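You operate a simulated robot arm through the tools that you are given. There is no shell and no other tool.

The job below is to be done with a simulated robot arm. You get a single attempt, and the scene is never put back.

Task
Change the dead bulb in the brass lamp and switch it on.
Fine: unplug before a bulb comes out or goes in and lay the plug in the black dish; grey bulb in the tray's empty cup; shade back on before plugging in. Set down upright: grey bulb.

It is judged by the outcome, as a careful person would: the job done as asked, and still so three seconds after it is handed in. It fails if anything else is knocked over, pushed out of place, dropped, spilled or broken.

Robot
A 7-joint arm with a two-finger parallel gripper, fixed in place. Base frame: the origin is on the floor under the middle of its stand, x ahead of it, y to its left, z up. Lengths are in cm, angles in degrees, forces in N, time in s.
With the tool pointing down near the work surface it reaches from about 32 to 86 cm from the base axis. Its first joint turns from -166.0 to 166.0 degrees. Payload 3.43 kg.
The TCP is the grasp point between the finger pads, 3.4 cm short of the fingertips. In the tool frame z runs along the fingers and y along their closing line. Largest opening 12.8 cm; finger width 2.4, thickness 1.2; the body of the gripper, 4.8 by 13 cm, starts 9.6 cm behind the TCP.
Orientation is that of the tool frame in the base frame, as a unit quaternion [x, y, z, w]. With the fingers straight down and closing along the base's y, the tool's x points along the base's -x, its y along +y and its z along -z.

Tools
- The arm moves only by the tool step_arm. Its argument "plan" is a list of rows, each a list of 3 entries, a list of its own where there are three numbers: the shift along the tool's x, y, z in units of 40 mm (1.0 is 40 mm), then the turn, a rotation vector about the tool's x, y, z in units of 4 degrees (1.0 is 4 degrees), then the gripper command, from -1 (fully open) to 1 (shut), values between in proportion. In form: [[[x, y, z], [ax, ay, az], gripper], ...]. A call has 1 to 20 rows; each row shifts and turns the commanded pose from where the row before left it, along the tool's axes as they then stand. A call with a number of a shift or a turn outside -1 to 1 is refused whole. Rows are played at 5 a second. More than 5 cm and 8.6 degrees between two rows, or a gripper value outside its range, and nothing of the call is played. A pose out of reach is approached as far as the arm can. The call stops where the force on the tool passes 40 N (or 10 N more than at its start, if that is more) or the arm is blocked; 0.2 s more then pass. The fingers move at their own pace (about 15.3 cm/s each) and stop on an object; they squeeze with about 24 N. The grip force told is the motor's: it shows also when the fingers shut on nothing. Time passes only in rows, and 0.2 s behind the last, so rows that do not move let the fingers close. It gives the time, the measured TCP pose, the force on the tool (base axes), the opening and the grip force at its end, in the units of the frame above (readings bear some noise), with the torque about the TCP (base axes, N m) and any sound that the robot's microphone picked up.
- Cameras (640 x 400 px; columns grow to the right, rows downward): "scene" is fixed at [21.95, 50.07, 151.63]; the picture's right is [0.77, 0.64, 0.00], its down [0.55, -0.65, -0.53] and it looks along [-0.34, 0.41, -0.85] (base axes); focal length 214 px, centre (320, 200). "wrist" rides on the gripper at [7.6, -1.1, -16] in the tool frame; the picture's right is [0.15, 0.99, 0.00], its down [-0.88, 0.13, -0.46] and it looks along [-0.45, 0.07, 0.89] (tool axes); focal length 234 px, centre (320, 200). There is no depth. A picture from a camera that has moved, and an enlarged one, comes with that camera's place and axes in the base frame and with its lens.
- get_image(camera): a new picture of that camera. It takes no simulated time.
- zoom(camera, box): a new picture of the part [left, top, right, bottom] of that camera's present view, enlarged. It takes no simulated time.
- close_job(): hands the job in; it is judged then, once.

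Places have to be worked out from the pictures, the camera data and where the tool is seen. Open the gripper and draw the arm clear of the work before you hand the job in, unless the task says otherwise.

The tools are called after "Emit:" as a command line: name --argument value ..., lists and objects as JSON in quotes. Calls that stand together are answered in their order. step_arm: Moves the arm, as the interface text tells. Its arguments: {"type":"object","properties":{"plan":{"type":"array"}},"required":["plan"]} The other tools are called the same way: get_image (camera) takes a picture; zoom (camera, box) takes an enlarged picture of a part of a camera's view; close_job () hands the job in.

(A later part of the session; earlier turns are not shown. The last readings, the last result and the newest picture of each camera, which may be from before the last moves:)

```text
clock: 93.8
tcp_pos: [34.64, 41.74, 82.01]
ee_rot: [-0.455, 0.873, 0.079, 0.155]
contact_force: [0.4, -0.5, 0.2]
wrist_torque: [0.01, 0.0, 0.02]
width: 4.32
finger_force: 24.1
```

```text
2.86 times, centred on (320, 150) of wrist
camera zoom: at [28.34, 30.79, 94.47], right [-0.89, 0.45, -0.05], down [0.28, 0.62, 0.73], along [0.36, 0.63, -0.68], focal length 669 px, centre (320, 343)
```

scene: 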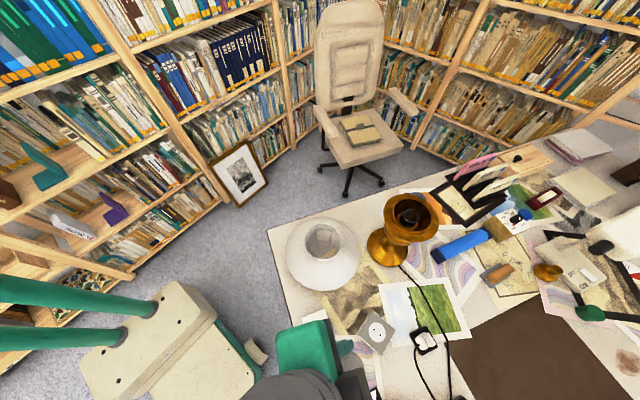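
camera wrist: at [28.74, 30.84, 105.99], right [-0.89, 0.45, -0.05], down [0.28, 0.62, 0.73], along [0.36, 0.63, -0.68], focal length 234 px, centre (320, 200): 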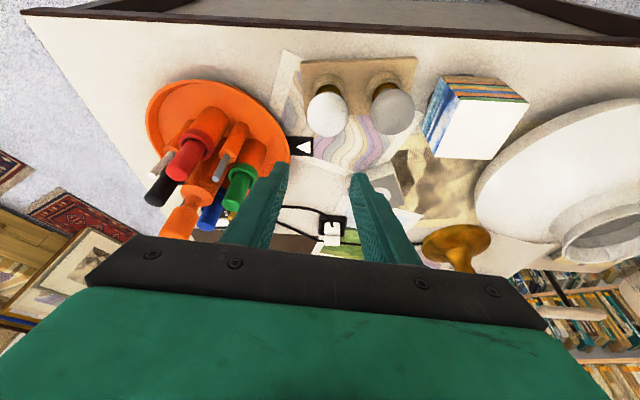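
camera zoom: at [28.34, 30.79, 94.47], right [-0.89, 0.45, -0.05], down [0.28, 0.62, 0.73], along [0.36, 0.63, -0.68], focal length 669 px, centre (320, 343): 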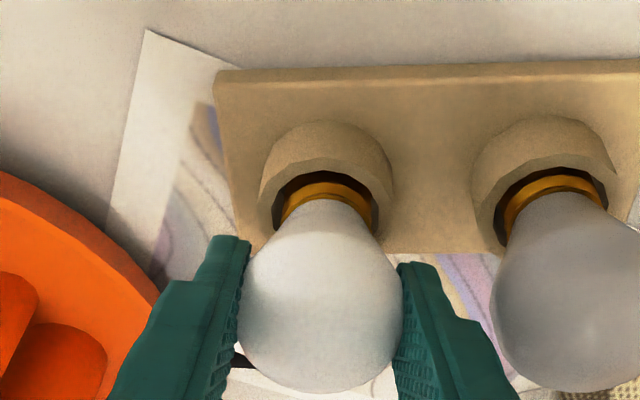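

Gripped at 4.32 cm in the same relation as the grey bulb. Lifting it straight out of its cup and up to travel height.

Emit:
step_arm --plan '[[[-0.0428, 0, -0.1175], [0, 0, 0], 1], [[-0.0855, 0, -0.235], [0, 0, 0], 1], [[-0.0855, 0, -0.235], [0, 0, 0], 1], [[-0.128, 0, -0.3525], [0, 0, 0], 1], [[0, 0, 0], [0, 0, 0], 1]]'

Emit:
zoom --camera "wrist" --box '[240, 80, 400, 220]'

```text
clock: 95.0
tcp_pos: [34.68, 41.76, 85.94]
ee_rot: [-0.455, 0.874, 0.08, 0.154]
contact_force: [0.6, 1.8, -0.2]
wrist_torque: [0.0, -0.04, 0.02]
width: 4.32
finger_force: 24.0
```

```text
2.86 times, centred on (320, 150) of wrist
camera zoom: at [28.39, 30.82, 98.36], right [-0.89, 0.46, -0.05], down [0.28, 0.62, 0.73], along [0.36, 0.63, -0.68], focal length 669 px, centre (320, 343)
```

zoom: 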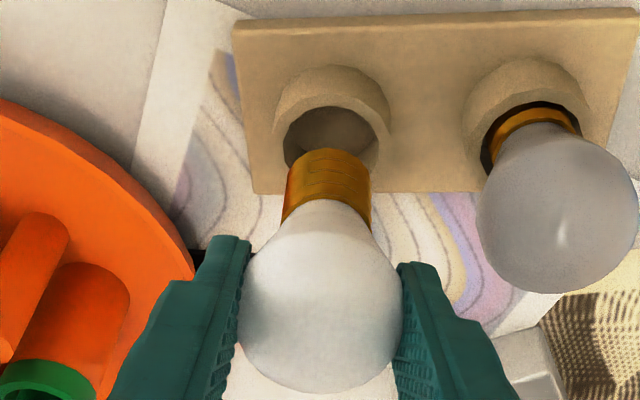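

The fresh bulb is free and vertical. Raising to z ≈ 114 and turning back about the vertical to face the lamp.

Emit:
step_arm --plan '[[[-0.266, 0, -0.731], [0, 0, 0], 1], [[-0.266, 0, -0.731], [0, 0, 0], 1], [[-0.266, 0, -0.731], [0, 0, 0], 1], [[-0.266, 0, -0.731], [0, 0, 0], 1], [[-0.266, 0, -0.731], [0, 0, 0], 1], [[-0.266, 0, -0.731], [0, 0, 0], 1], [[-0.266, 0, -0.731], [0, 0, 0], 1], [[-0.266, 0, -0.731], [0, 0, 0], 1], [[-0.266, 0, -0.731], [0, 0, 0], 1], [[0, 0, 0], [-0.342, 0, -0.94], 1], [[0, 0, 0], [-0.342, 0, -0.94], 1], [[0, 0, 0], [-0.342, 0, -0.94], 1], [[0, 0, 0], [-0.342, 0, -0.94], 1], [[0, 0, 0], [-0.342, 0, -0.94], 1], [[0, 0, 0], [0, 0, 0], 1]]'

```text
clock: 98.2
tcp_pos: [34.5, 41.76, 113.9]
ee_rot: [-0.6, 0.781, 0.106, 0.138]
contact_force: [0.9, 0.5, 0.1]
wrist_torque: [0.02, -0.01, 0.01]
width: 4.28
finger_force: 24.0
```

Orientation matches the extraction pose exactly. Travelling toward the lamp at z ≈ 114, stopping a few centimetres short.

Emit:
step_arm --plan '[[[-0.691, 0.409, 0.251], [0, 0, 0], 1], [[-0.691, 0.409, 0.251], [0, 0, 0], 1], [[-0.691, 0.409, 0.251], [0, 0, 0], 1], [[-0.691, 0.409, 0.251], [0, 0, 0], 1], [[-0.691, 0.409, 0.251], [0, 0, 0], 1], [[-0.691, 0.409, 0.251], [0, 0, 0], 1], [[-0.691, 0.409, 0.251], [0, 0, 0], 1], [[-0.691, 0.409, 0.251], [0, 0, 0], 1], [[-0.691, 0.409, 0.251], [0, 0, 0], 1], [[-0.691, 0.409, 0.251], [0, 0, 0], 1], [[-0.691, 0.409, 0.251], [0, 0, 0], 1], [[-0.691, 0.409, 0.251], [0, 0, 0], 1], [[0, 0, 0], [0, 0, 0], 1]]'

Emit:
get_image --camera "scene"

Emit:
zoom --camera "wrist" --box '[240, 60, 400, 240]'

```text
clock: 101.0
tcp_pos: [24.57, 81.02, 113.82]
ee_rot: [-0.599, 0.781, 0.106, 0.138]
contact_force: [-0.6, -0.7, -0.6]
wrist_torque: [0.0, 0.0, -0.05]
width: 4.28
finger_force: 23.8
```

```text
taken
```

scene: 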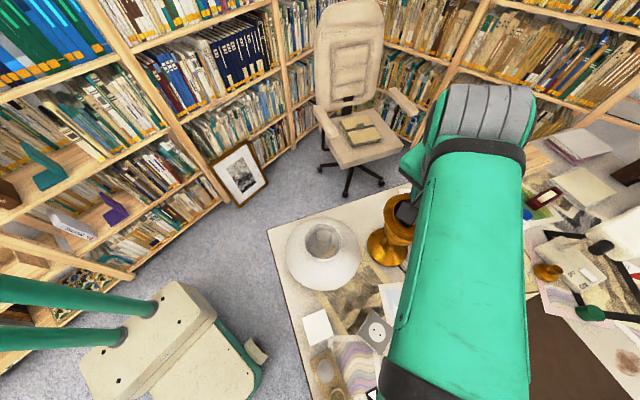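

```text
2.22 times, centred on (320, 150) of wrist
camera zoom: at [22.48, 68.55, 126.45], right [-0.99, 0.12, -0.05], down [0.05, 0.68, 0.73], along [0.12, 0.72, -0.68], focal length 520 px, centre (320, 311)
```

zoom: 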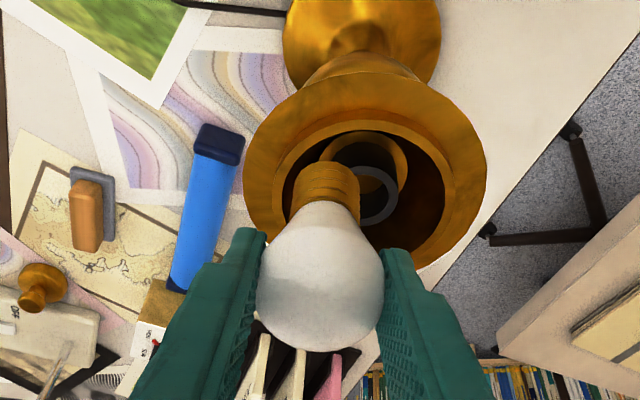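

Close to the lamp with the socket in view. Moving the last 6 cm to the same hover pose used at extraction, to compare pictures.

Emit:
step_arm --plan '[[[-0.46, 0.245, 0.167], [0, 0, 0], 1], [[-0.46, 0.245, 0.167], [0, 0, 0], 1], [[-0.46, 0.245, 0.167], [0, 0, 0], 1], [[0, 0, 0], [0, 0, 0], 1]]'

Emit:
zoom --camera "wrist" --box '[240, 60, 400, 240]'

```text
clock: 102.0
tcp_pos: [23.31, 87.19, 113.93]
ee_rot: [-0.6, 0.781, 0.106, 0.138]
contact_force: [1.0, -0.3, -0.5]
wrist_torque: [-0.03, 0.02, 0.03]
width: 4.27
finger_force: 23.7
```

```text
2.22 times, centred on (320, 150) of wrist
camera zoom: at [21.23, 74.92, 126.51], right [-0.99, 0.12, -0.05], down [0.05, 0.68, 0.73], along [0.12, 0.72, -0.68], focal length 520 px, centre (320, 311)
```

zoom: 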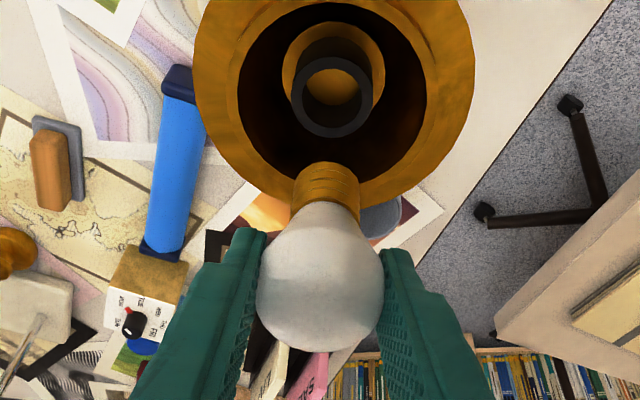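

The view matches the extraction reference almost exactly (socket ring in the same pixels). Descending vertically to z ≈ 107.5, where the base should be just above the socket.

Emit:
step_arm --plan '[[[0.137, 0.003, 0.376], [0, 0, 0], 1], [[0.137, 0.003, 0.376], [0, 0, 0], 1], [[0.137, 0.003, 0.376], [0, 0, 0], 1], [[0.137, 0.003, 0.376], [0, 0, 0], 1], [[0, 0, 0], [0, 0, 0], 1]]'

Emit:
zoom --camera "wrist" --box '[240, 110, 400, 240]'

```text
clock: 103.2
tcp_pos: [23.36, 87.33, 107.68]
ee_rot: [-0.6, 0.781, 0.106, 0.138]
contact_force: [0.5, -0.6, 0.6]
wrist_torque: [0.0, -0.02, 0.01]
width: 4.28
finger_force: 24.2
```

```text
3.08 times, centred on (320, 175) of wrist
camera zoom: at [21.21, 74.89, 120.09], right [-0.99, 0.12, -0.05], down [0.05, 0.68, 0.73], along [0.12, 0.72, -0.68], focal length 720 px, centre (320, 277)
```

zoom: 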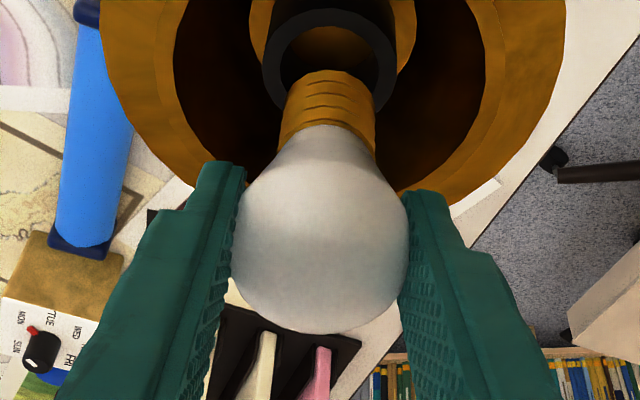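

The base lines up with the socket opening. Lowering in small steps and watching side forces.

Emit:
step_arm --plan '[[[0.0342, 0, 0.094], [0, 0, 0], 1], [[0.0342, 0, 0.094], [0, 0, 0], 1], [[0.0342, 0, 0.094], [0, 0, 0], 1], [[0, 0, 0], [0, 0, 0], 1]]'

Emit:
zoom --camera "wrist" --box '[240, 110, 400, 240]'

```text
clock: 104.2
tcp_pos: [23.36, 87.2, 106.34]
ee_rot: [-0.599, 0.782, 0.106, 0.138]
contact_force: [0.1, 0.2, 0.0]
wrist_torque: [0.01, 0.03, 0.0]
width: 4.3
finger_force: 23.3
```

```text
3.08 times, centred on (320, 175) of wrist
camera zoom: at [21.17, 74.83, 118.85], right [-0.99, 0.12, -0.05], down [0.05, 0.68, 0.73], along [0.12, 0.72, -0.68], focal length 720 px, centre (320, 277)
```

zoom: 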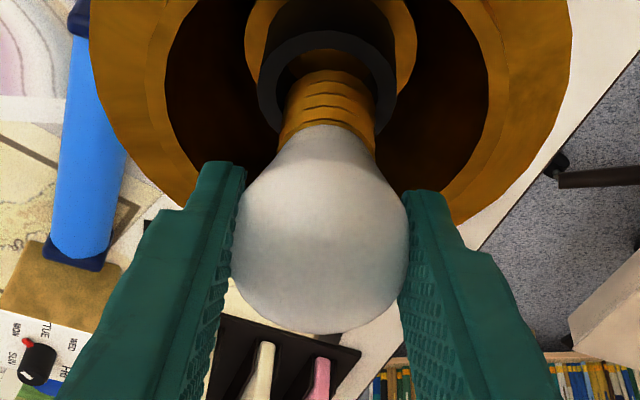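

No contact yet and still aligned. Continuing down in 3 mm steps.

Emit:
step_arm --plan '[[[0.0257, 0, 0.0705], [0, 0, 0], 1], [[0.0257, 0, 0.0705], [0, 0, 0], 1], [[0, 0, 0], [0, 0, 0], 1]]'

Emit:
zoom --camera "wrist" --box '[280, 110, 370, 190]'

```text
clock: 105.0
tcp_pos: [23.21, 87.28, 105.8]
ee_rot: [-0.599, 0.782, 0.106, 0.139]
contact_force: [-0.6, -0.7, 0.5]
wrist_torque: [0.03, -0.05, 0.01]
width: 4.24
finger_force: 24.5
```

```text
5.00 times, centred on (325, 150) of wrist
camera zoom: at [21.17, 74.84, 118.25], right [-0.99, 0.12, -0.05], down [0.05, 0.68, 0.73], along [0.12, 0.72, -0.68], focal length 1171 px, centre (295, 450)
```

zoom: 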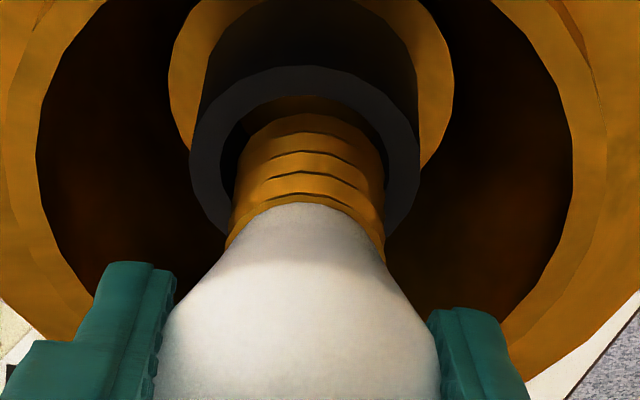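

The base is entering the socket with even gaps left and right. Continuing down slowly.

Emit:
step_arm --plan '[[[0.0257, 0, 0.0705], [0, 0, 0], 1], [[0.0257, 0, 0.0705], [0, 0, 0], 1], [[0.0257, 0, 0.0705], [0, 0, 0], 1], [[0, 0, 0], [0, 0, 0], 1]]'

Emit:
zoom --camera "wrist" --box '[280, 110, 370, 190]'

```text
clock: 106.0
tcp_pos: [23.24, 87.25, 104.75]
ee_rot: [-0.599, 0.781, 0.106, 0.138]
contact_force: [0.6, 0.1, -0.2]
wrist_torque: [0.0, -0.03, -0.01]
width: 4.28
finger_force: 24.1
```

```text
5.00 times, centred on (325, 150) of wrist
camera zoom: at [21.14, 74.87, 117.32], right [-0.99, 0.12, -0.05], down [0.05, 0.68, 0.73], along [0.12, 0.72, -0.68], focal length 1171 px, centre (295, 450)
```

zoom: 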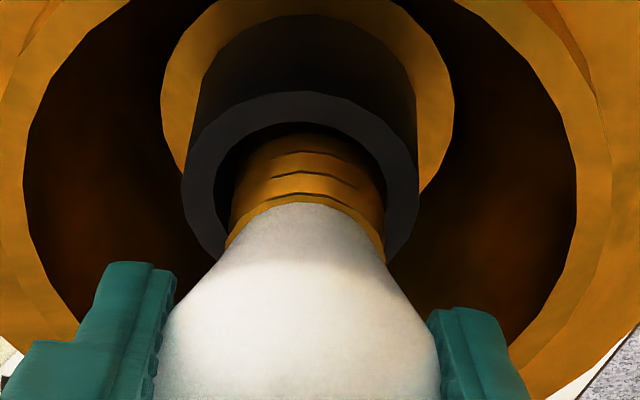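

It slides in cleanly. Continuing toward full seat at about z ≈ 103.2.

Emit:
step_arm --plan '[[[0.0214, 0, 0.0588], [0, 0, 0], 1], [[0.0214, 0, 0.0588], [0, 0, 0], 1], [[0.0214, 0, 0.0588], [0, 0, 0], 1], [[0.0214, 0, 0.0588], [0, 0, 0], 1], [[0, 0, 0], [0, 0, 0], 1]]'

Emit:
zoom --camera "wrist" --box '[280, 110, 370, 190]'

```text
clock: 107.2
tcp_pos: [23.47, 87.17, 103.68]
ee_rot: [-0.599, 0.782, 0.105, 0.138]
contact_force: [0.3, 0.8, 0.1]
wrist_torque: [0.0, 0.02, -0.01]
width: 4.28
finger_force: 24.1
```

```text
5.00 times, centred on (325, 150) of wrist
camera zoom: at [21.26, 74.79, 116.28], right [-0.99, 0.12, -0.05], down [0.05, 0.68, 0.73], along [0.12, 0.72, -0.68], focal length 1171 px, centre (295, 450)
```

zoom: 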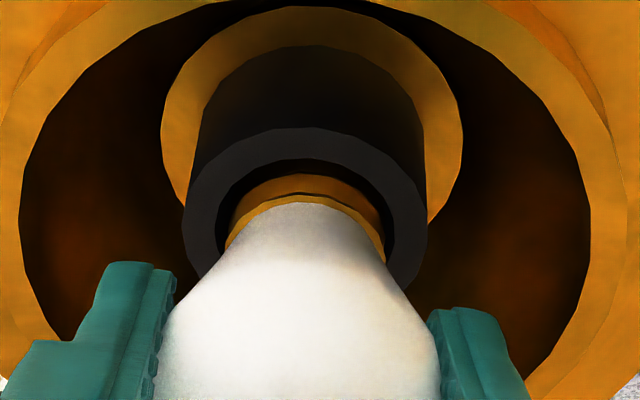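

Only a thin ring of brass remains visible. A few more 2 mm steps until it seats.

Emit:
step_arm --plan '[[[0.0171, 0, 0.047], [0, 0, 0], 1], [[0.0171, 0, 0.047], [0, 0, 0], 1], [[0, 0, 0], [0, 0, 0], 1]]'

Emit:
zoom --camera "wrist" --box '[280, 110, 370, 190]'

```text
clock: 108.0
tcp_pos: [23.22, 87.12, 103.39]
ee_rot: [-0.6, 0.781, 0.106, 0.138]
contact_force: [0.3, -0.4, -0.3]
wrist_torque: [-0.02, 0.01, -0.02]
width: 4.26
finger_force: 24.0
```

```text
5.00 times, centred on (325, 150) of wrist
camera zoom: at [21.17, 74.78, 115.91], right [-0.99, 0.12, -0.05], down [0.05, 0.68, 0.73], along [0.12, 0.72, -0.68], focal length 1171 px, centre (295, 450)
```

zoom: 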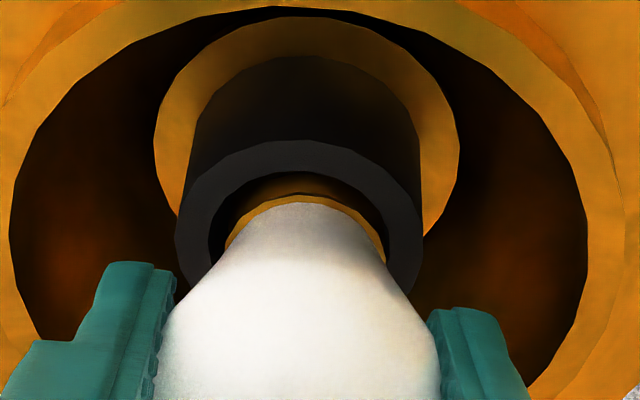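

Still free, with the collar at the socket mouth. Continuing 2 mm at a time and checking for seating force.

Emit:
step_arm --plan '[[[0.0128, 0, 0.0352], [0, 0, 0], 1], [[0.0128, 0, 0.0352], [0, 0, 0], 1], [[0, 0, 0], [0, 0, 0], 1]]'

```text
clock: 108.8
tcp_pos: [23.33, 87.3, 103.18]
ee_rot: [-0.599, 0.782, 0.106, 0.138]
contact_force: [1.0, -1.1, 7.3]
wrist_torque: [-0.09, -0.02, -0.03]
width: 4.29
finger_force: 24.5
```

Upward contact of 7 N at z = 103.18, matching the expected seat. One tiny extra push to confirm it is bottomed.

Emit:
step_arm --plan '[[[0.0086, 0, 0.0235], [0, 0, 0], 1], [[0, 0, 0], [0, 0, 0], 1]]'

Emit:
zoom --camera "wrist" --box '[240, 110, 400, 240]'

```text
clock: 109.4
tcp_pos: [23.33, 87.18, 103.07]
ee_rot: [-0.6, 0.781, 0.106, 0.138]
contact_force: [1.7, 2.1, 16.9]
wrist_torque: [0.14, -0.05, -0.01]
width: 4.28
finger_force: 23.6
```

```text
3.08 times, centred on (320, 175) of wrist
camera zoom: at [21.21, 74.78, 115.64], right [-0.99, 0.12, -0.05], down [0.05, 0.68, 0.73], along [0.12, 0.72, -0.68], focal length 720 px, centre (320, 277)
```

zoom: 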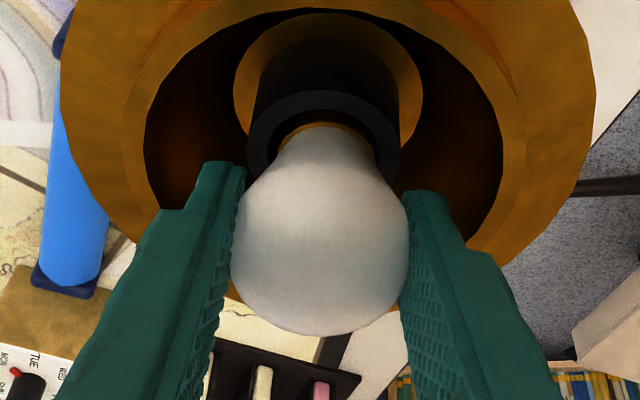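

The bulb is seated at the same level as the old one was. Relieving the push and opening the fingers.

Emit:
step_arm --plan '[[[-0.0128, 0, -0.0352], [0, 0, 0], 1], [[0, 0, 0], [0, 0, 0], 0.3], [[0, 0, 0], [0, 0, 0], 0.25], [[0, 0, 0], [0, 0, 0], 0.15], [[0, 0, 0], [0, 0, 0], 0.03], [[0, 0, 0], [0, 0, 0], 0.03]]'

Emit:
zoom --camera "wrist" --box '[240, 110, 400, 240]'

```text
clock: 110.8
tcp_pos: [23.38, 87.2, 103.13]
ee_rot: [-0.6, 0.781, 0.106, 0.139]
contact_force: [0.2, 0.4, 0.2]
wrist_torque: [-0.02, 0.0, 0.02]
width: 6.21
finger_force: 0.0
```

```text
3.08 times, centred on (320, 175) of wrist
camera zoom: at [21.23, 74.82, 115.7], right [-0.99, 0.12, -0.05], down [0.05, 0.68, 0.73], along [0.12, 0.72, -0.68], focal length 720 px, centre (320, 277)
```

zoom: 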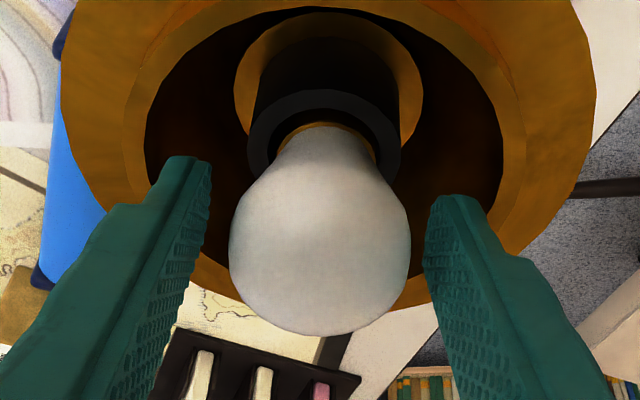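

The fresh bulb stands in the socket. Rising clear and moving back over the parked shade, restoring the 36° tilt.

Emit:
step_arm --plan '[[[-0.0855, 0, -0.235], [0, 0, 0], 0.03], [[-0.171, 0, -0.47], [0, 0, 0], 0.03], [[-0.257, 0, -0.705], [0, 0, 0], 0.0], [[-0.342, 0, -0.94], [0, 0, 0], -0.2], [[0.684, 0.353, -0.049], [0, 0, 0], -0.4], [[0.684, 0.353, -0.049], [0, 0, 0], -0.4], [[0.684, 0.353, -0.049], [0, 0, 0], -0.4], [[0.684, 0.353, -0.049], [0, 0, 0], -0.4], [[0.684, 0.353, -0.049], [0, 0, 0], -0.4], [[0.684, 0.353, -0.049], [0, 0, 0], -0.4], [[0.684, 0.353, -0.049], [0, 0, 0], -0.4], [[0.684, 0.353, -0.049], [0, 0, 0], -0.4], [[0, 0, 0], [0, -1, 0], -0.4], [[0, 0, 0], [0, -1, 0], -0.4], [[0, 0, 0], [0, -1, 0], -0.4], [[0, 0, 0], [0, -1, 0], -0.4], [[0, 0, 0], [0, 0, 0], -0.4]]'

Emit:
get_image --camera "scene"

Emit:
zoom --camera "wrist" --box '[200, 60, 440, 240]'

```text
clock: 114.4
tcp_pos: [6.94, 69.7, 107.12]
ee_rot: [-0.579, 0.754, 0.189, 0.247]
contact_force: [-0.6, 0.1, 0.3]
wrist_torque: [-0.02, -0.03, 0.0]
width: 8.96
finger_force: 0.1
```

```text
taken
```

scene: 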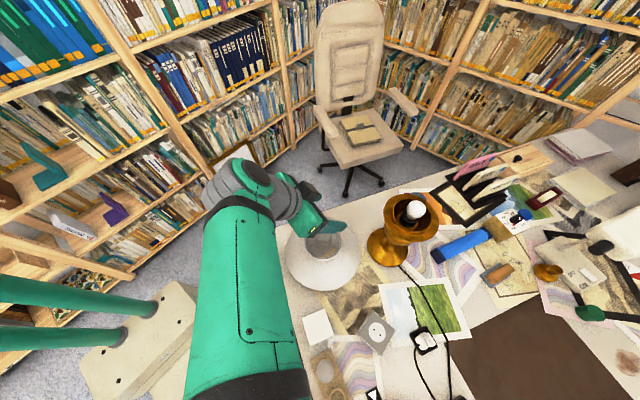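

```text
2.22 times, centred on (320, 150) of wrist
camera zoom: at [4.06, 54.51, 115.7], right [-0.99, 0.14, -0.09], down [-0.01, 0.46, 0.89], along [0.17, 0.88, -0.45], focal length 520 px, centre (320, 311)
```

zoom: 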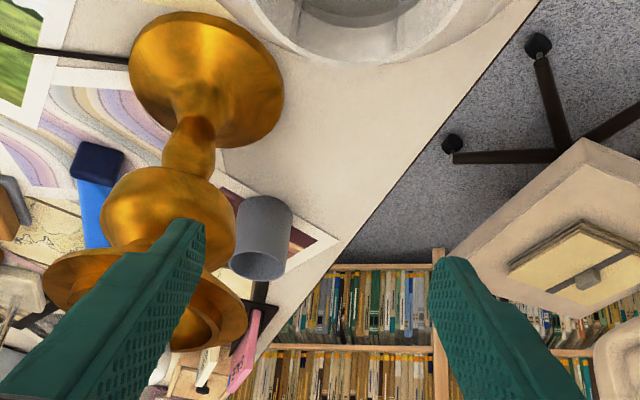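

The lamp shows its white bulb. Lowering around the chimney of the parked shade, first partway to check centring.

Emit:
step_arm --plan '[[[0.364, 0, 0.5005], [0, 0, 0], -0.4], [[0.364, 0, 0.5005], [0, 0, 0], -0.4], [[0.364, 0, 0.5005], [0, 0, 0], -0.4], [[0.364, 0, 0.5005], [0, 0, 0], -0.4], [[0, 0, 0], [0, 0, 0], -0.4]]'

Emit:
zoom --camera "wrist" --box '[240, 110, 400, 240]'

```text
clock: 115.6
tcp_pos: [6.99, 69.69, 97.26]
ee_rot: [-0.579, 0.754, 0.189, 0.245]
contact_force: [-0.6, 0.5, -0.9]
wrist_torque: [0.0, -0.03, 0.0]
width: 8.97
finger_force: 0.2
```

```text
3.08 times, centred on (320, 175) of wrist
camera zoom: at [4.18, 54.47, 105.83], right [-0.99, 0.14, -0.09], down [-0.01, 0.46, 0.89], along [0.17, 0.88, -0.46], focal length 720 px, centre (320, 277)
```

zoom: 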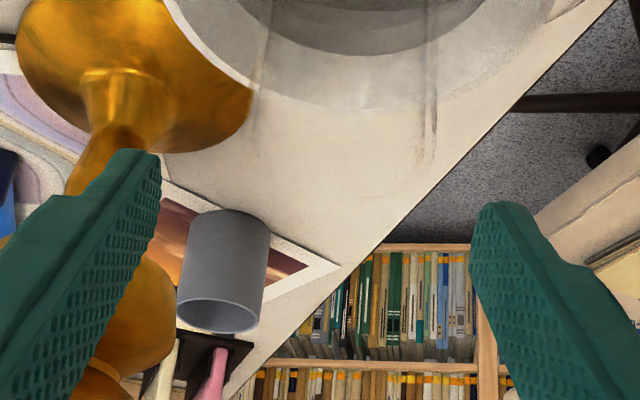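

The chimney is centred between the fingers. Lowering the last 5 cm to the earlier grip height and closing.

Emit:
step_arm --plan '[[[0.2445, 0, 0.3363], [0, 0, 0], -0.4], [[0.2445, 0, 0.3363], [0, 0, 0], -0.4], [[0.2445, 0, 0.3363], [0, 0, 0], -0.4], [[0, 0, 0], [0, 0, 0], -0.4], [[0, 0, 0], [0, 0, 0], 0.0], [[0, 0, 0], [0, 0, 0], 0.15], [[0, 0, 0], [0, 0, 0], 0.25], [[0, 0, 0], [0, 0, 0], 0.5], [[0, 0, 0], [0, 0, 0], 1], [[0, 0, 0], [0, 0, 0], 1]]'

Emit:
zoom --camera "wrist" --box '[240, 110, 400, 240]'

```text
clock: 117.8
tcp_pos: [6.97, 69.64, 92.27]
ee_rot: [-0.579, 0.754, 0.188, 0.245]
contact_force: [-3.5, 0.8, 0.0]
wrist_torque: [0.17, 0.11, 0.02]
width: 5.03
finger_force: 23.8
```

```text
3.08 times, centred on (320, 175) of wrist
camera zoom: at [4.06, 54.48, 100.84], right [-0.99, 0.14, -0.09], down [-0.01, 0.46, 0.89], along [0.17, 0.87, -0.46], focal length 720 px, centre (320, 277)
```

zoom: 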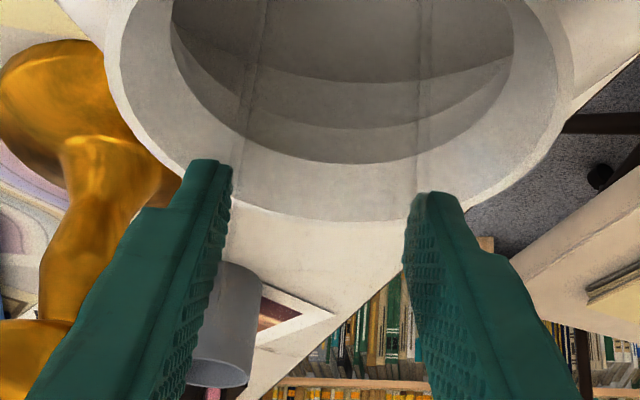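

Chimney gripped (5.03 cm). Lifting the shade straight up off the desk to z ≈ 124.

Emit:
step_arm --plan '[[[-0.1, 0, -0.1376], [0, 0, 0], 1], [[-0.25, 0, -0.344], [0, 0, 0], 1], [[-0.4236, 0, -0.5829], [0, 0, 0], 1], [[-0.4236, 0, -0.5829], [0, 0, 0], 1], [[-0.4236, 0, -0.5829], [0, 0, 0], 1], [[-0.4236, 0, -0.5829], [0, 0, 0], 1], [[-0.4236, 0, -0.5829], [0, 0, 0], 1], [[-0.4236, 0, -0.5829], [0, 0, 0], 1], [[-0.4236, 0, -0.5829], [0, 0, 0], 1], [[-0.4236, 0, -0.5829], [0, 0, 0], 1], [[-0.4236, 0, -0.5829], [0, 0, 0], 1], [[-0.4236, 0, -0.5829], [0, 0, 0], 1], [[0, 0, 0], [0, 0, 0], 1]]'

Emit:
get_image --camera "scene"

```text
clock: 120.6
tcp_pos: [6.89, 69.62, 123.46]
ee_rot: [-0.579, 0.755, 0.188, 0.245]
contact_force: [-0.7, 0.3, -4.3]
wrist_torque: [0.02, 0.01, -0.03]
width: 5.01
finger_force: 23.6
```

```text
taken
```

scene: 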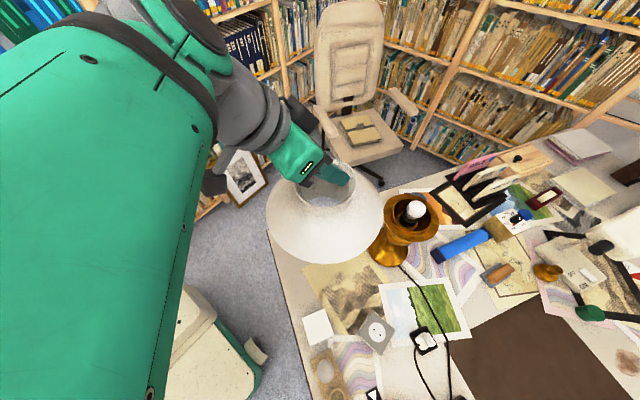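

The shade is lifted level (4.3 N). Moving diagonally outward and up toward the lamp.

Emit:
step_arm --plan '[[[-0.4, -0.178, -0.05], [0, 0, 0], 1], [[-0.4, -0.178, -0.05], [0, 0, 0], 1], [[-0.4, -0.178, -0.05], [0, 0, 0], 1], [[-0.4, -0.178, -0.05], [0, 0, 0], 1], [[-0.4, -0.178, -0.05], [0, 0, 0], 1], [[-0.4, -0.178, -0.05], [0, 0, 0], 1], [[-0.4, -0.178, -0.05], [0, 0, 0], 1], [[-0.4, -0.178, -0.05], [0, 0, 0], 1], [[0, 0, 0], [0, 0, 0], 1]]'

Emit:
zoom --camera "scene" --box '[250, 120, 460, 280]'

```text
clock: 122.6
tcp_pos: [14.95, 77.44, 132.34]
ee_rot: [-0.579, 0.754, 0.188, 0.246]
contact_force: [0.4, -0.1, -5.3]
wrist_torque: [0.0, 0.0, -0.03]
width: 5.0
finger_force: 23.9
```

```text
2.50 times, centred on (355, 200) of scene
camera zoom: at [21.95, 50.07, 151.63], right [0.77, 0.64, 0.0], down [0.55, -0.65, -0.53], along [-0.34, 0.41, -0.85], focal length 536 px, centre (232, 200)
```

zoom: 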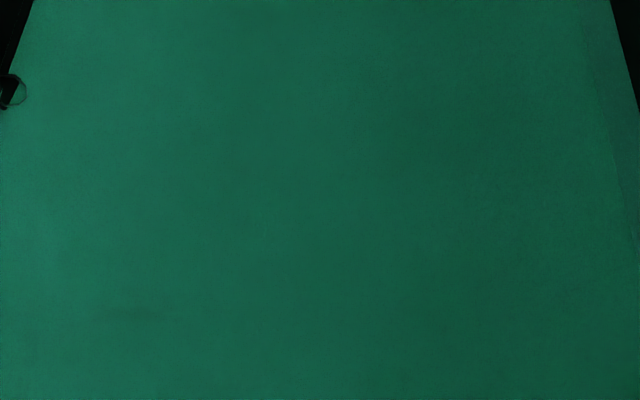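

Orientation is exact. Moving over the lamp axis at z ≈ 131.

Emit:
step_arm --plan '[[[-0.372, -0.234, 0.337], [0, 0, 0], 1], [[-0.372, -0.234, 0.337], [0, 0, 0], 1], [[-0.372, -0.234, 0.337], [0, 0, 0], 1], [[-0.372, -0.234, 0.337], [0, 0, 0], 1], [[-0.372, -0.234, 0.337], [0, 0, 0], 1], [[-0.372, -0.234, 0.337], [0, 0, 0], 1], [[0, 0, 0], [0, 0, 0], 1]]'

Emit:
get_image --camera "wrist"

Emit:
zoom --camera "wrist" --box '[260, 60, 400, 180]'

```text
clock: 124.2
tcp_pos: [23.5, 87.57, 130.9]
ee_rot: [-0.579, 0.755, 0.188, 0.245]
contact_force: [-0.1, 0.1, -5.0]
wrist_torque: [-0.01, -0.01, 0.0]
width: 5.0
finger_force: 24.1
```

```text
taken
camera wrist: at [20.58, 72.37, 139.4], right [-0.99, 0.14, -0.09], down [-0.01, 0.46, 0.89], along [0.16, 0.87, -0.46], focal length 234 px, centre (320, 200)
```

wrist: 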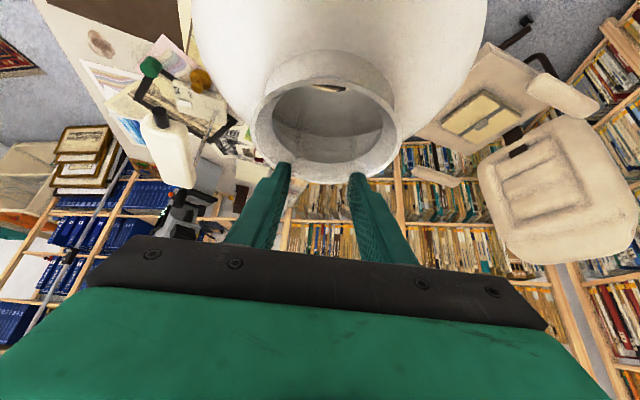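

```text
3.33 times, centred on (330, 120) of wrist
camera zoom: at [20.58, 72.37, 139.4], right [-0.99, 0.14, -0.09], down [-0.01, 0.46, 0.89], along [0.16, 0.87, -0.46], focal length 781 px, centre (287, 467)
```

zoom: 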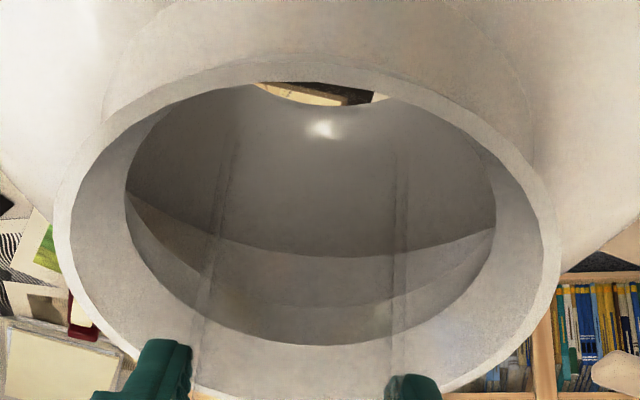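

The shade hangs over the lamp at the same place it was lifted from. Lowering vertically in stages, watching for any touch.

Emit:
step_arm --plan '[[[0.22, 0, 0.3034], [0, 0, 0], 1], [[0.22, 0, 0.3034], [0, 0, 0], 1], [[0.22, 0, 0.3034], [0, 0, 0], 1], [[0.22, 0, 0.3034], [0, 0, 0], 1], [[0.22, 0, 0.3034], [0, 0, 0], 1], [[0.22, 0, 0.3034], [0, 0, 0], 1], [[0, 0, 0], [0, 0, 0], 1]]'

Emit:
zoom --camera "wrist" --box '[240, 60, 400, 240]'

```text
clock: 125.8
tcp_pos: [23.31, 87.49, 121.78]
ee_rot: [-0.58, 0.754, 0.189, 0.244]
contact_force: [-1.2, 0.1, -4.3]
wrist_torque: [0.02, 0.01, 0.03]
width: 5.02
finger_force: 24.2
```

```text
2.22 times, centred on (320, 150) of wrist
camera zoom: at [20.43, 72.25, 130.41], right [-0.99, 0.14, -0.09], down [-0.01, 0.46, 0.89], along [0.17, 0.87, -0.46], focal length 520 px, centre (320, 311)
```

zoom: 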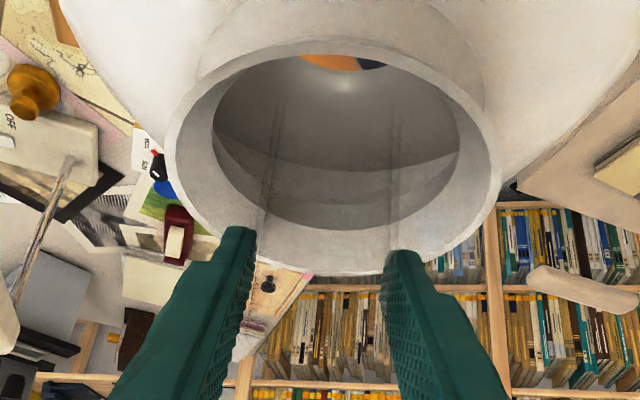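

Weight is steady, no contact. Pausing briefly for a steady reading of the position.

Emit:
step_arm --plan '[[[0, 0, 0], [0, 0, 0], 1], [[0, 0, 0], [0, 0, 0], 1]]'

```text
clock: 126.4
tcp_pos: [23.32, 87.39, 121.82]
ee_rot: [-0.578, 0.755, 0.188, 0.245]
contact_force: [0.2, 0.5, -5.1]
wrist_torque: [0.0, 0.0, 0.01]
width: 5.03
finger_force: 24.4
```

A small drift of 1–2 mm from the original seat position; correcting it and lowering another 3 cm.

Emit:
step_arm --plan '[[[-0.03, -0.035, 0.022], [0, 0, 0], 1], [[0.147, 0, 0.2023], [0, 0, 0], 1], [[0.147, 0, 0.2023], [0, 0, 0], 1], [[0.147, 0, 0.2023], [0, 0, 0], 1], [[0, 0, 0], [0, 0, 0], 1]]'

Emit:
zoom --camera "wrist" --box '[240, 60, 400, 240]'

```text
clock: 127.6
tcp_pos: [23.55, 87.67, 118.77]
ee_rot: [-0.578, 0.755, 0.188, 0.246]
contact_force: [-0.3, 0.4, -6.3]
wrist_torque: [-0.04, 0.04, 0.02]
width: 5.02
finger_force: 23.8
```

```text
2.22 times, centred on (320, 150) of wrist
camera zoom: at [20.63, 72.37, 127.38], right [-0.99, 0.14, -0.09], down [-0.01, 0.46, 0.89], along [0.17, 0.87, -0.46], focal length 520 px, centre (320, 311)
```

zoom: 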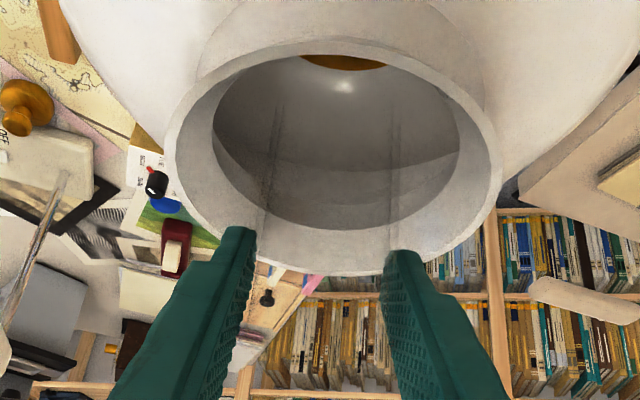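

The brass gallery now shows through the shade's lower opening. Lowering in 3 mm steps to the seat.

Emit:
step_arm --plan '[[[0.044, 0, 0.0607], [0, 0, 0], 1], [[0.044, 0, 0.0607], [0, 0, 0], 1], [[0.044, 0, 0.0607], [0, 0, 0], 1], [[0, 0, 0], [0, 0, 0], 1]]'

```text
clock: 128.6
tcp_pos: [23.62, 87.49, 118.01]
ee_rot: [-0.579, 0.755, 0.188, 0.246]
contact_force: [-0.7, 0.2, -4.6]
wrist_torque: [0.02, -0.01, 0.0]
width: 5.03
finger_force: 24.0
```

Still hanging freely at z = 118.0. Continuing with 2 mm steps.

Emit:
step_arm --plan '[[[0.0294, 0, 0.0405], [0, 0, 0], 1], [[0.0294, 0, 0.0405], [0, 0, 0], 1], [[0.0294, 0, 0.0405], [0, 0, 0], 1], [[0, 0, 0], [0, 0, 0], 1]]'

```text
clock: 129.6
tcp_pos: [23.67, 87.56, 117.37]
ee_rot: [-0.58, 0.754, 0.188, 0.244]
contact_force: [1.1, -0.5, -6.0]
wrist_torque: [0.0, -0.01, -0.01]
width: 5.01
finger_force: 24.2
```

At z = 117.37, right at the expected seat height but no load transfer yet. Two 1.5 mm steps more.

Emit:
step_arm --plan '[[[0.022, 0, 0.0303], [0, 0, 0], 1], [[0, 0, 0], [0, 0, 0], 1]]'

```text
clock: 130.2
tcp_pos: [23.43, 87.53, 117.14]
ee_rot: [-0.579, 0.755, 0.188, 0.245]
contact_force: [1.0, -0.8, -3.6]
wrist_torque: [-0.08, 0.0, 0.0]
width: 5.06
finger_force: 24.3
```

Emit:
step_arm --plan '[[[0.0147, 0, 0.0202], [0, 0, 0], 1], [[0, 0, 0], [0, 0, 0], 1]]'

Emit:
zoom --camera "wrist" --box '[240, 60, 400, 240]'

```text
clock: 130.8
tcp_pos: [23.6, 87.57, 117.27]
ee_rot: [-0.579, 0.755, 0.188, 0.244]
contact_force: [-0.6, -0.9, 0.8]
wrist_torque: [-0.71, 0.18, -0.06]
width: 5.01
finger_force: 23.6
```

```text
2.22 times, centred on (320, 150) of wrist
camera zoom: at [20.67, 72.3, 125.82], right [-0.99, 0.14, -0.09], down [-0.01, 0.46, 0.89], along [0.17, 0.88, -0.45], focal length 520 px, centre (320, 311)
```

zoom: 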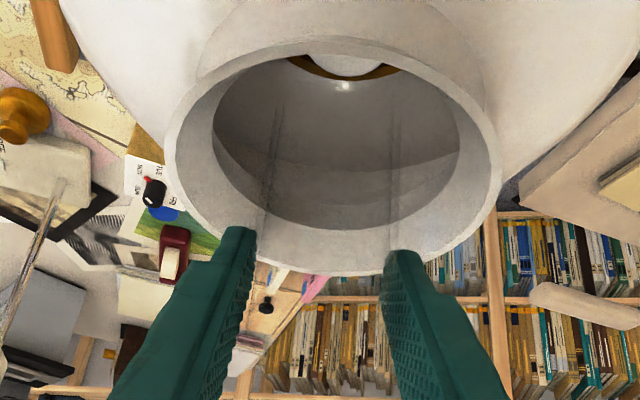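

Weight has transferred to the lamp (force ≈ 0) at the same height as originally (117.25). Releasing slowly and checking that it stays level.

Emit:
step_arm --plan '[[[0.007, 0, 0.01], [0, 0, 0], 1], [[0, 0, 0], [0, 0, 0], 0.3], [[0, 0, 0], [0, 0, 0], 0.18], [[0, 0, 0], [0, 0, 0], 0.1], [[0, 0, 0], [0, 0, 0], -0.1], [[0, 0, 0], [0, 0, 0], -0.4], [[0, 0, 0], [0, 0, 0], -0.4]]'

Emit:
zoom --camera "wrist" --box '[240, 60, 400, 240]'

```text
clock: 132.4
tcp_pos: [23.59, 87.51, 117.15]
ee_rot: [-0.579, 0.754, 0.188, 0.245]
contact_force: [0.9, 0.4, -0.1]
wrist_torque: [0.0, -0.01, 0.0]
width: 8.96
finger_force: 0.0
```

```text
2.22 times, centred on (320, 150) of wrist
camera zoom: at [20.64, 72.31, 125.76], right [-0.99, 0.14, -0.09], down [-0.01, 0.46, 0.89], along [0.17, 0.87, -0.46], focal length 520 px, centre (320, 311)
```

zoom: 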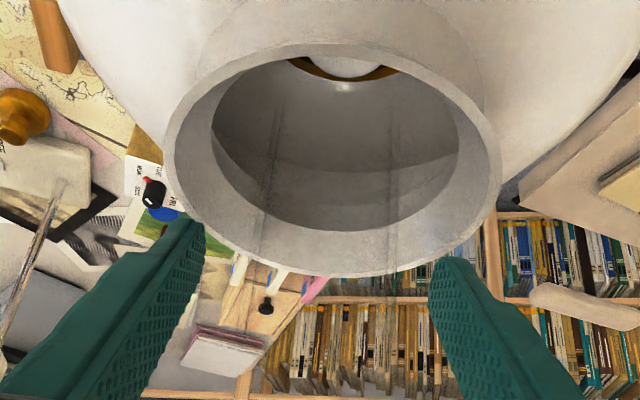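

The shade sits level and unmoved after release. Backing straight inward away from the chimney, the way I came in.

Emit:
step_arm --plan '[[[0.378, 0, -0.275], [0, 0, 0], -0.4], [[0.378, 0, -0.275], [0, 0, 0], -0.4], [[0.378, 0, -0.275], [0, 0, 0], -0.4], [[0.378, 0, -0.275], [0, 0, 0], -0.4], [[0.378, 0, -0.275], [0, 0, 0], -0.4], [[0.378, 0, -0.275], [0, 0, 0], -0.4], [[0.378, 0, -0.275], [0, 0, 0], -0.4], [[0.378, 0, -0.275], [0, 0, 0], -0.4], [[0.378, 0, -0.45], [0, 0, 0], -0.4], [[0.378, 0, -0.45], [0, 0, 0], -0.4], [[0.378, 0, -0.45], [0, 0, 0], -0.4], [[0.378, 0, -0.45], [0, 0, 0], -0.4], [[0, 0, 0], [0, 0, 0], -0.4]]'

Emit:
zoom --camera "wrist" --box '[220, 60, 420, 240]'

Emit:
get_image --camera "scene"

```text
clock: 135.2
tcp_pos: [17.4, 64.31, 119.38]
ee_rot: [-0.579, 0.755, 0.188, 0.246]
contact_force: [0.2, -0.7, 0.0]
wrist_torque: [0.03, 0.01, 0.02]
width: 8.94
finger_force: 0.0
```

```text
2.22 times, centred on (320, 150) of wrist
camera zoom: at [14.44, 49.0, 127.91], right [-0.99, 0.14, -0.09], down [-0.01, 0.46, 0.89], along [0.17, 0.87, -0.46], focal length 520 px, centre (320, 311)
```

zoom: 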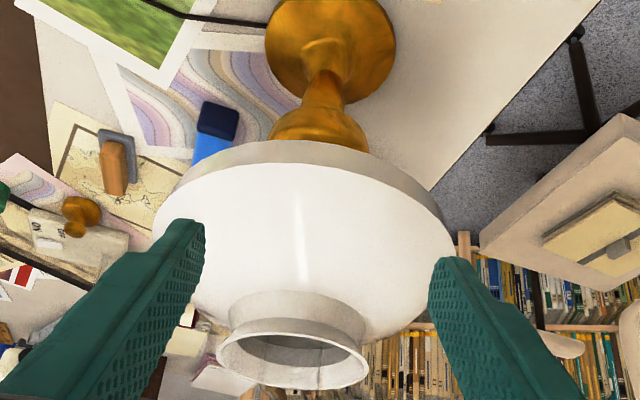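

```text
taken
```

scene: 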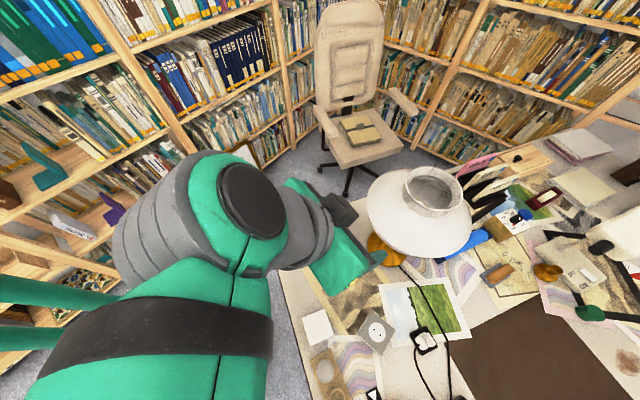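

The shade is back on the lamp exactly as at the start, before plugging in. Now for the plug: bring the tool upright, turn to the dish's direction, and travel clear of the lamp.

Emit:
step_arm --plan '[[[0, 0, 0], [0, 1, 0], -0.4], [[0, 0, 0], [0, 1, 0], -0.4], [[0, 0, 0], [0, 1, 0], -0.4], [[0, 0, 0], [0, 1, 0], -0.4], [[0, 0, 0], [0, 1, 0], -0.4], [[0, 0, 0], [0, 1, 0], -0.4], [[0, 0, 0], [0, 1, 0], -0.4], [[0, 0, 0], [0, 1, 0], -0.4], [[0, 0, 0], [0, 1, 0], -0.4], [[0, 0, 0], [0, 0, 0.917], -0.2], [[0, 0, 0], [0, 0, 0.917], 0], [[0, 0, 0], [0, 0, 0.917], 0.1], [[-0.085, -0.775, 0.183], [0, 0, 0], 0.1], [[-0.085, -0.775, 0.183], [0, 0, 0], 0.1], [[-0.085, -0.775, 0.183], [0, 0, 0], 0.1], [[-0.085, -0.775, 0.183], [0, 0, 0], 0.1], [[-0.085, -0.775, 0.183], [0, 0, 0], 0.1], [[-0.085, -0.775, 0.183], [0, 0, 0], 0.1], [[0, 0, 0], [0, 0, 0], 0.1]]'

Emit:
get_image --camera "wrist"

```text
clock: 139.2
tcp_pos: [34.95, 58.24, 115.12]
ee_rot: [-0.53, 0.848, 0.0, 0.001]
contact_force: [-0.4, -1.2, -1.0]
wrist_torque: [-0.02, 0.01, 0.01]
width: 5.78
finger_force: 0.0
```

```text
taken
camera wrist: at [32.72, 50.85, 131.15], right [-0.95, 0.3, 0.0], down [0.27, 0.85, 0.46], along [0.14, 0.43, -0.89], focal length 234 px, centre (320, 200)
```

wrist: 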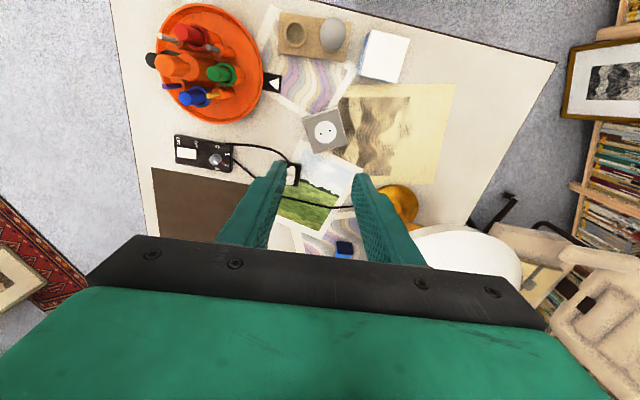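

The tray shows the grey bulb upright in its cup. Moving down over the dish to z ≈ 90 to look at the plug.

Emit:
step_arm --plan '[[[-0.4425, -0.194, 0.781], [0, 0, 0], 0.1], [[-0.4425, -0.194, 0.781], [0, 0, 0], 0.1], [[-0.4425, -0.194, 0.781], [0, 0, 0], 0.1], [[-0.4425, -0.194, 0.781], [0, 0, 0], 0.1], [[-0.4425, -0.194, 0.781], [0, 0, 0], 0.1], [[-0.4425, -0.194, 0.781], [0, 0, 0], 0.1], [[-0.4425, -0.194, 0.781], [0, 0, 0], 0.1], [[-0.4425, -0.194, 0.781], [0, 0, 0], 0.1], [[0, 0, 0], [0, 0, 0], 0.1]]'

Emit:
zoom --camera "wrist" --box '[220, 80, 420, 205]'

```text
clock: 141.2
tcp_pos: [46.92, 68.08, 89.85]
ee_rot: [-0.53, 0.848, 0.0, 0.001]
contact_force: [-0.1, -0.5, -0.5]
wrist_torque: [-0.03, 0.03, -0.01]
width: 5.76
finger_force: 0.1
```

```text
3.20 times, centred on (320, 142) of wrist
camera zoom: at [44.5, 60.72, 106.02], right [-0.95, 0.3, 0.0], down [0.27, 0.85, 0.46], along [0.14, 0.43, -0.89], focal length 749 px, centre (320, 384)
```

zoom: 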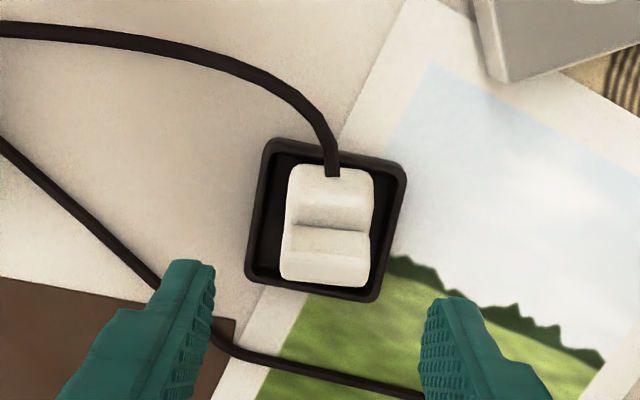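

The plug lies as before; its ridge is at about (46.95, 68.95), slightly farther out than where I let go. Shifting over it and lowering to z ≈ 82.5 for a check.

Emit:
step_arm --plan '[[[-0.125, 0.0885, 0], [0, 0, 0], 0.2], [[0, 0, 0.6], [0, 0, 0], 0.2], [[0, 0, 0.6], [0, 0, 0], 0.2], [[0, 0, 0.63], [0, 0, 0], 0.2], [[0, 0, 0], [0, 0, 0], 0.2]]'

Emit:
zoom --camera "wrist" --box '[260, 110, 380, 205]'

```text
clock: 142.4
tcp_pos: [46.58, 68.55, 82.88]
ee_rot: [-0.53, 0.848, 0.0, 0.001]
contact_force: [0.0, -0.1, 0.1]
wrist_torque: [-0.02, -0.03, -0.03]
width: 5.11
finger_force: 0.1
```

```text
4.21 times, centred on (320, 158) of wrist
camera zoom: at [44.3, 61.32, 98.97], right [-0.95, 0.3, 0.0], down [0.27, 0.85, 0.46], along [0.14, 0.43, -0.89], focal length 986 px, centre (320, 379)
```

zoom: 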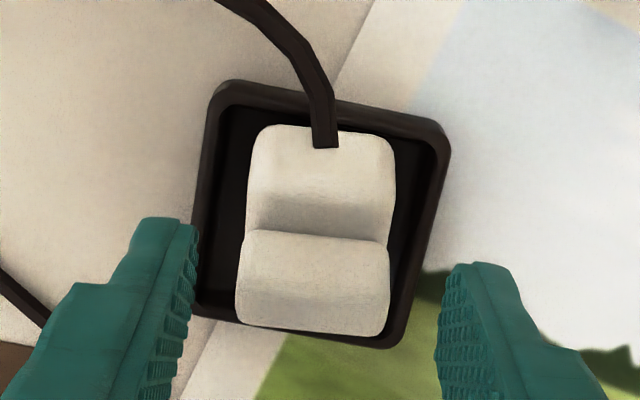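

The fingers straddle the plug with the ridge about 5 mm beyond the pad centre, which is fine. Lowering to z ≈ 79 and closing.

Emit:
step_arm --plan '[[[0, 0, 0.4], [0, 0, 0], 0.2], [[0, 0, 0.35], [0, 0, 0], 0.2], [[0, 0, 0.22], [0, 0, 0], 0.2], [[0, 0, 0], [0, 0, 0], 0.2]]'

Emit:
zoom --camera "wrist" --box '[260, 110, 380, 205]'

```text
clock: 143.4
tcp_pos: [46.53, 68.41, 78.93]
ee_rot: [-0.531, 0.848, 0.001, 0.001]
contact_force: [-0.5, -0.4, 0.4]
wrist_torque: [0.0, 0.02, -0.01]
width: 5.16
finger_force: 0.1
```

```text
4.21 times, centred on (320, 158) of wrist
camera zoom: at [44.31, 61.23, 94.99], right [-0.95, 0.3, 0.0], down [0.27, 0.85, 0.46], along [0.14, 0.44, -0.89], focal length 986 px, centre (320, 379)
```

zoom: 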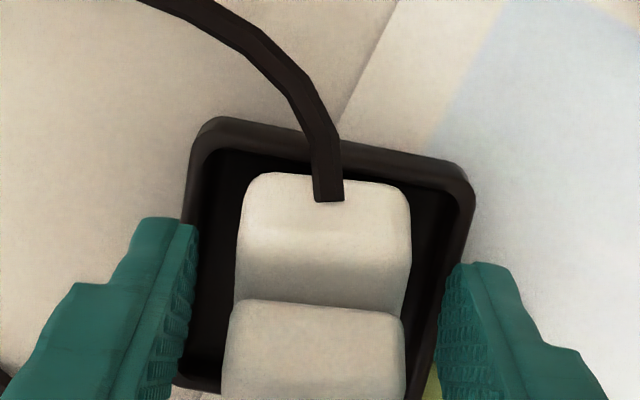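

Good position, no contact. Closing on the plug.

Emit:
step_arm --plan '[[[0, 0, 0], [0, 0, 0], 0.35], [[0, 0, 0], [0, 0, 0], 0.5], [[0, 0, 0], [0, 0, 0], 1], [[0, 0, 0], [0, 0, 0], 1]]'

Emit:
zoom --camera "wrist" --box '[260, 110, 380, 205]'

```text
clock: 144.4
tcp_pos: [46.5, 68.42, 78.94]
ee_rot: [-0.53, 0.848, 0.001, 0.001]
contact_force: [0.4, 0.2, -0.7]
wrist_torque: [-0.02, -0.01, 0.04]
width: 3.33
finger_force: 23.9
```

```text
4.21 times, centred on (320, 158) of wrist
camera zoom: at [44.3, 61.23, 95.01], right [-0.95, 0.3, 0.0], down [0.27, 0.85, 0.46], along [0.14, 0.44, -0.89], focal length 986 px, centre (320, 379)
```

zoom: 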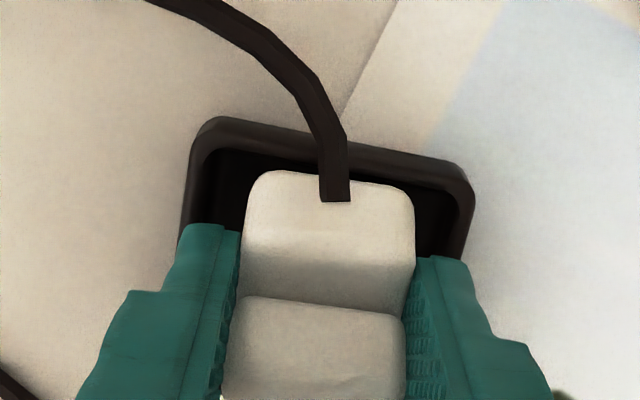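

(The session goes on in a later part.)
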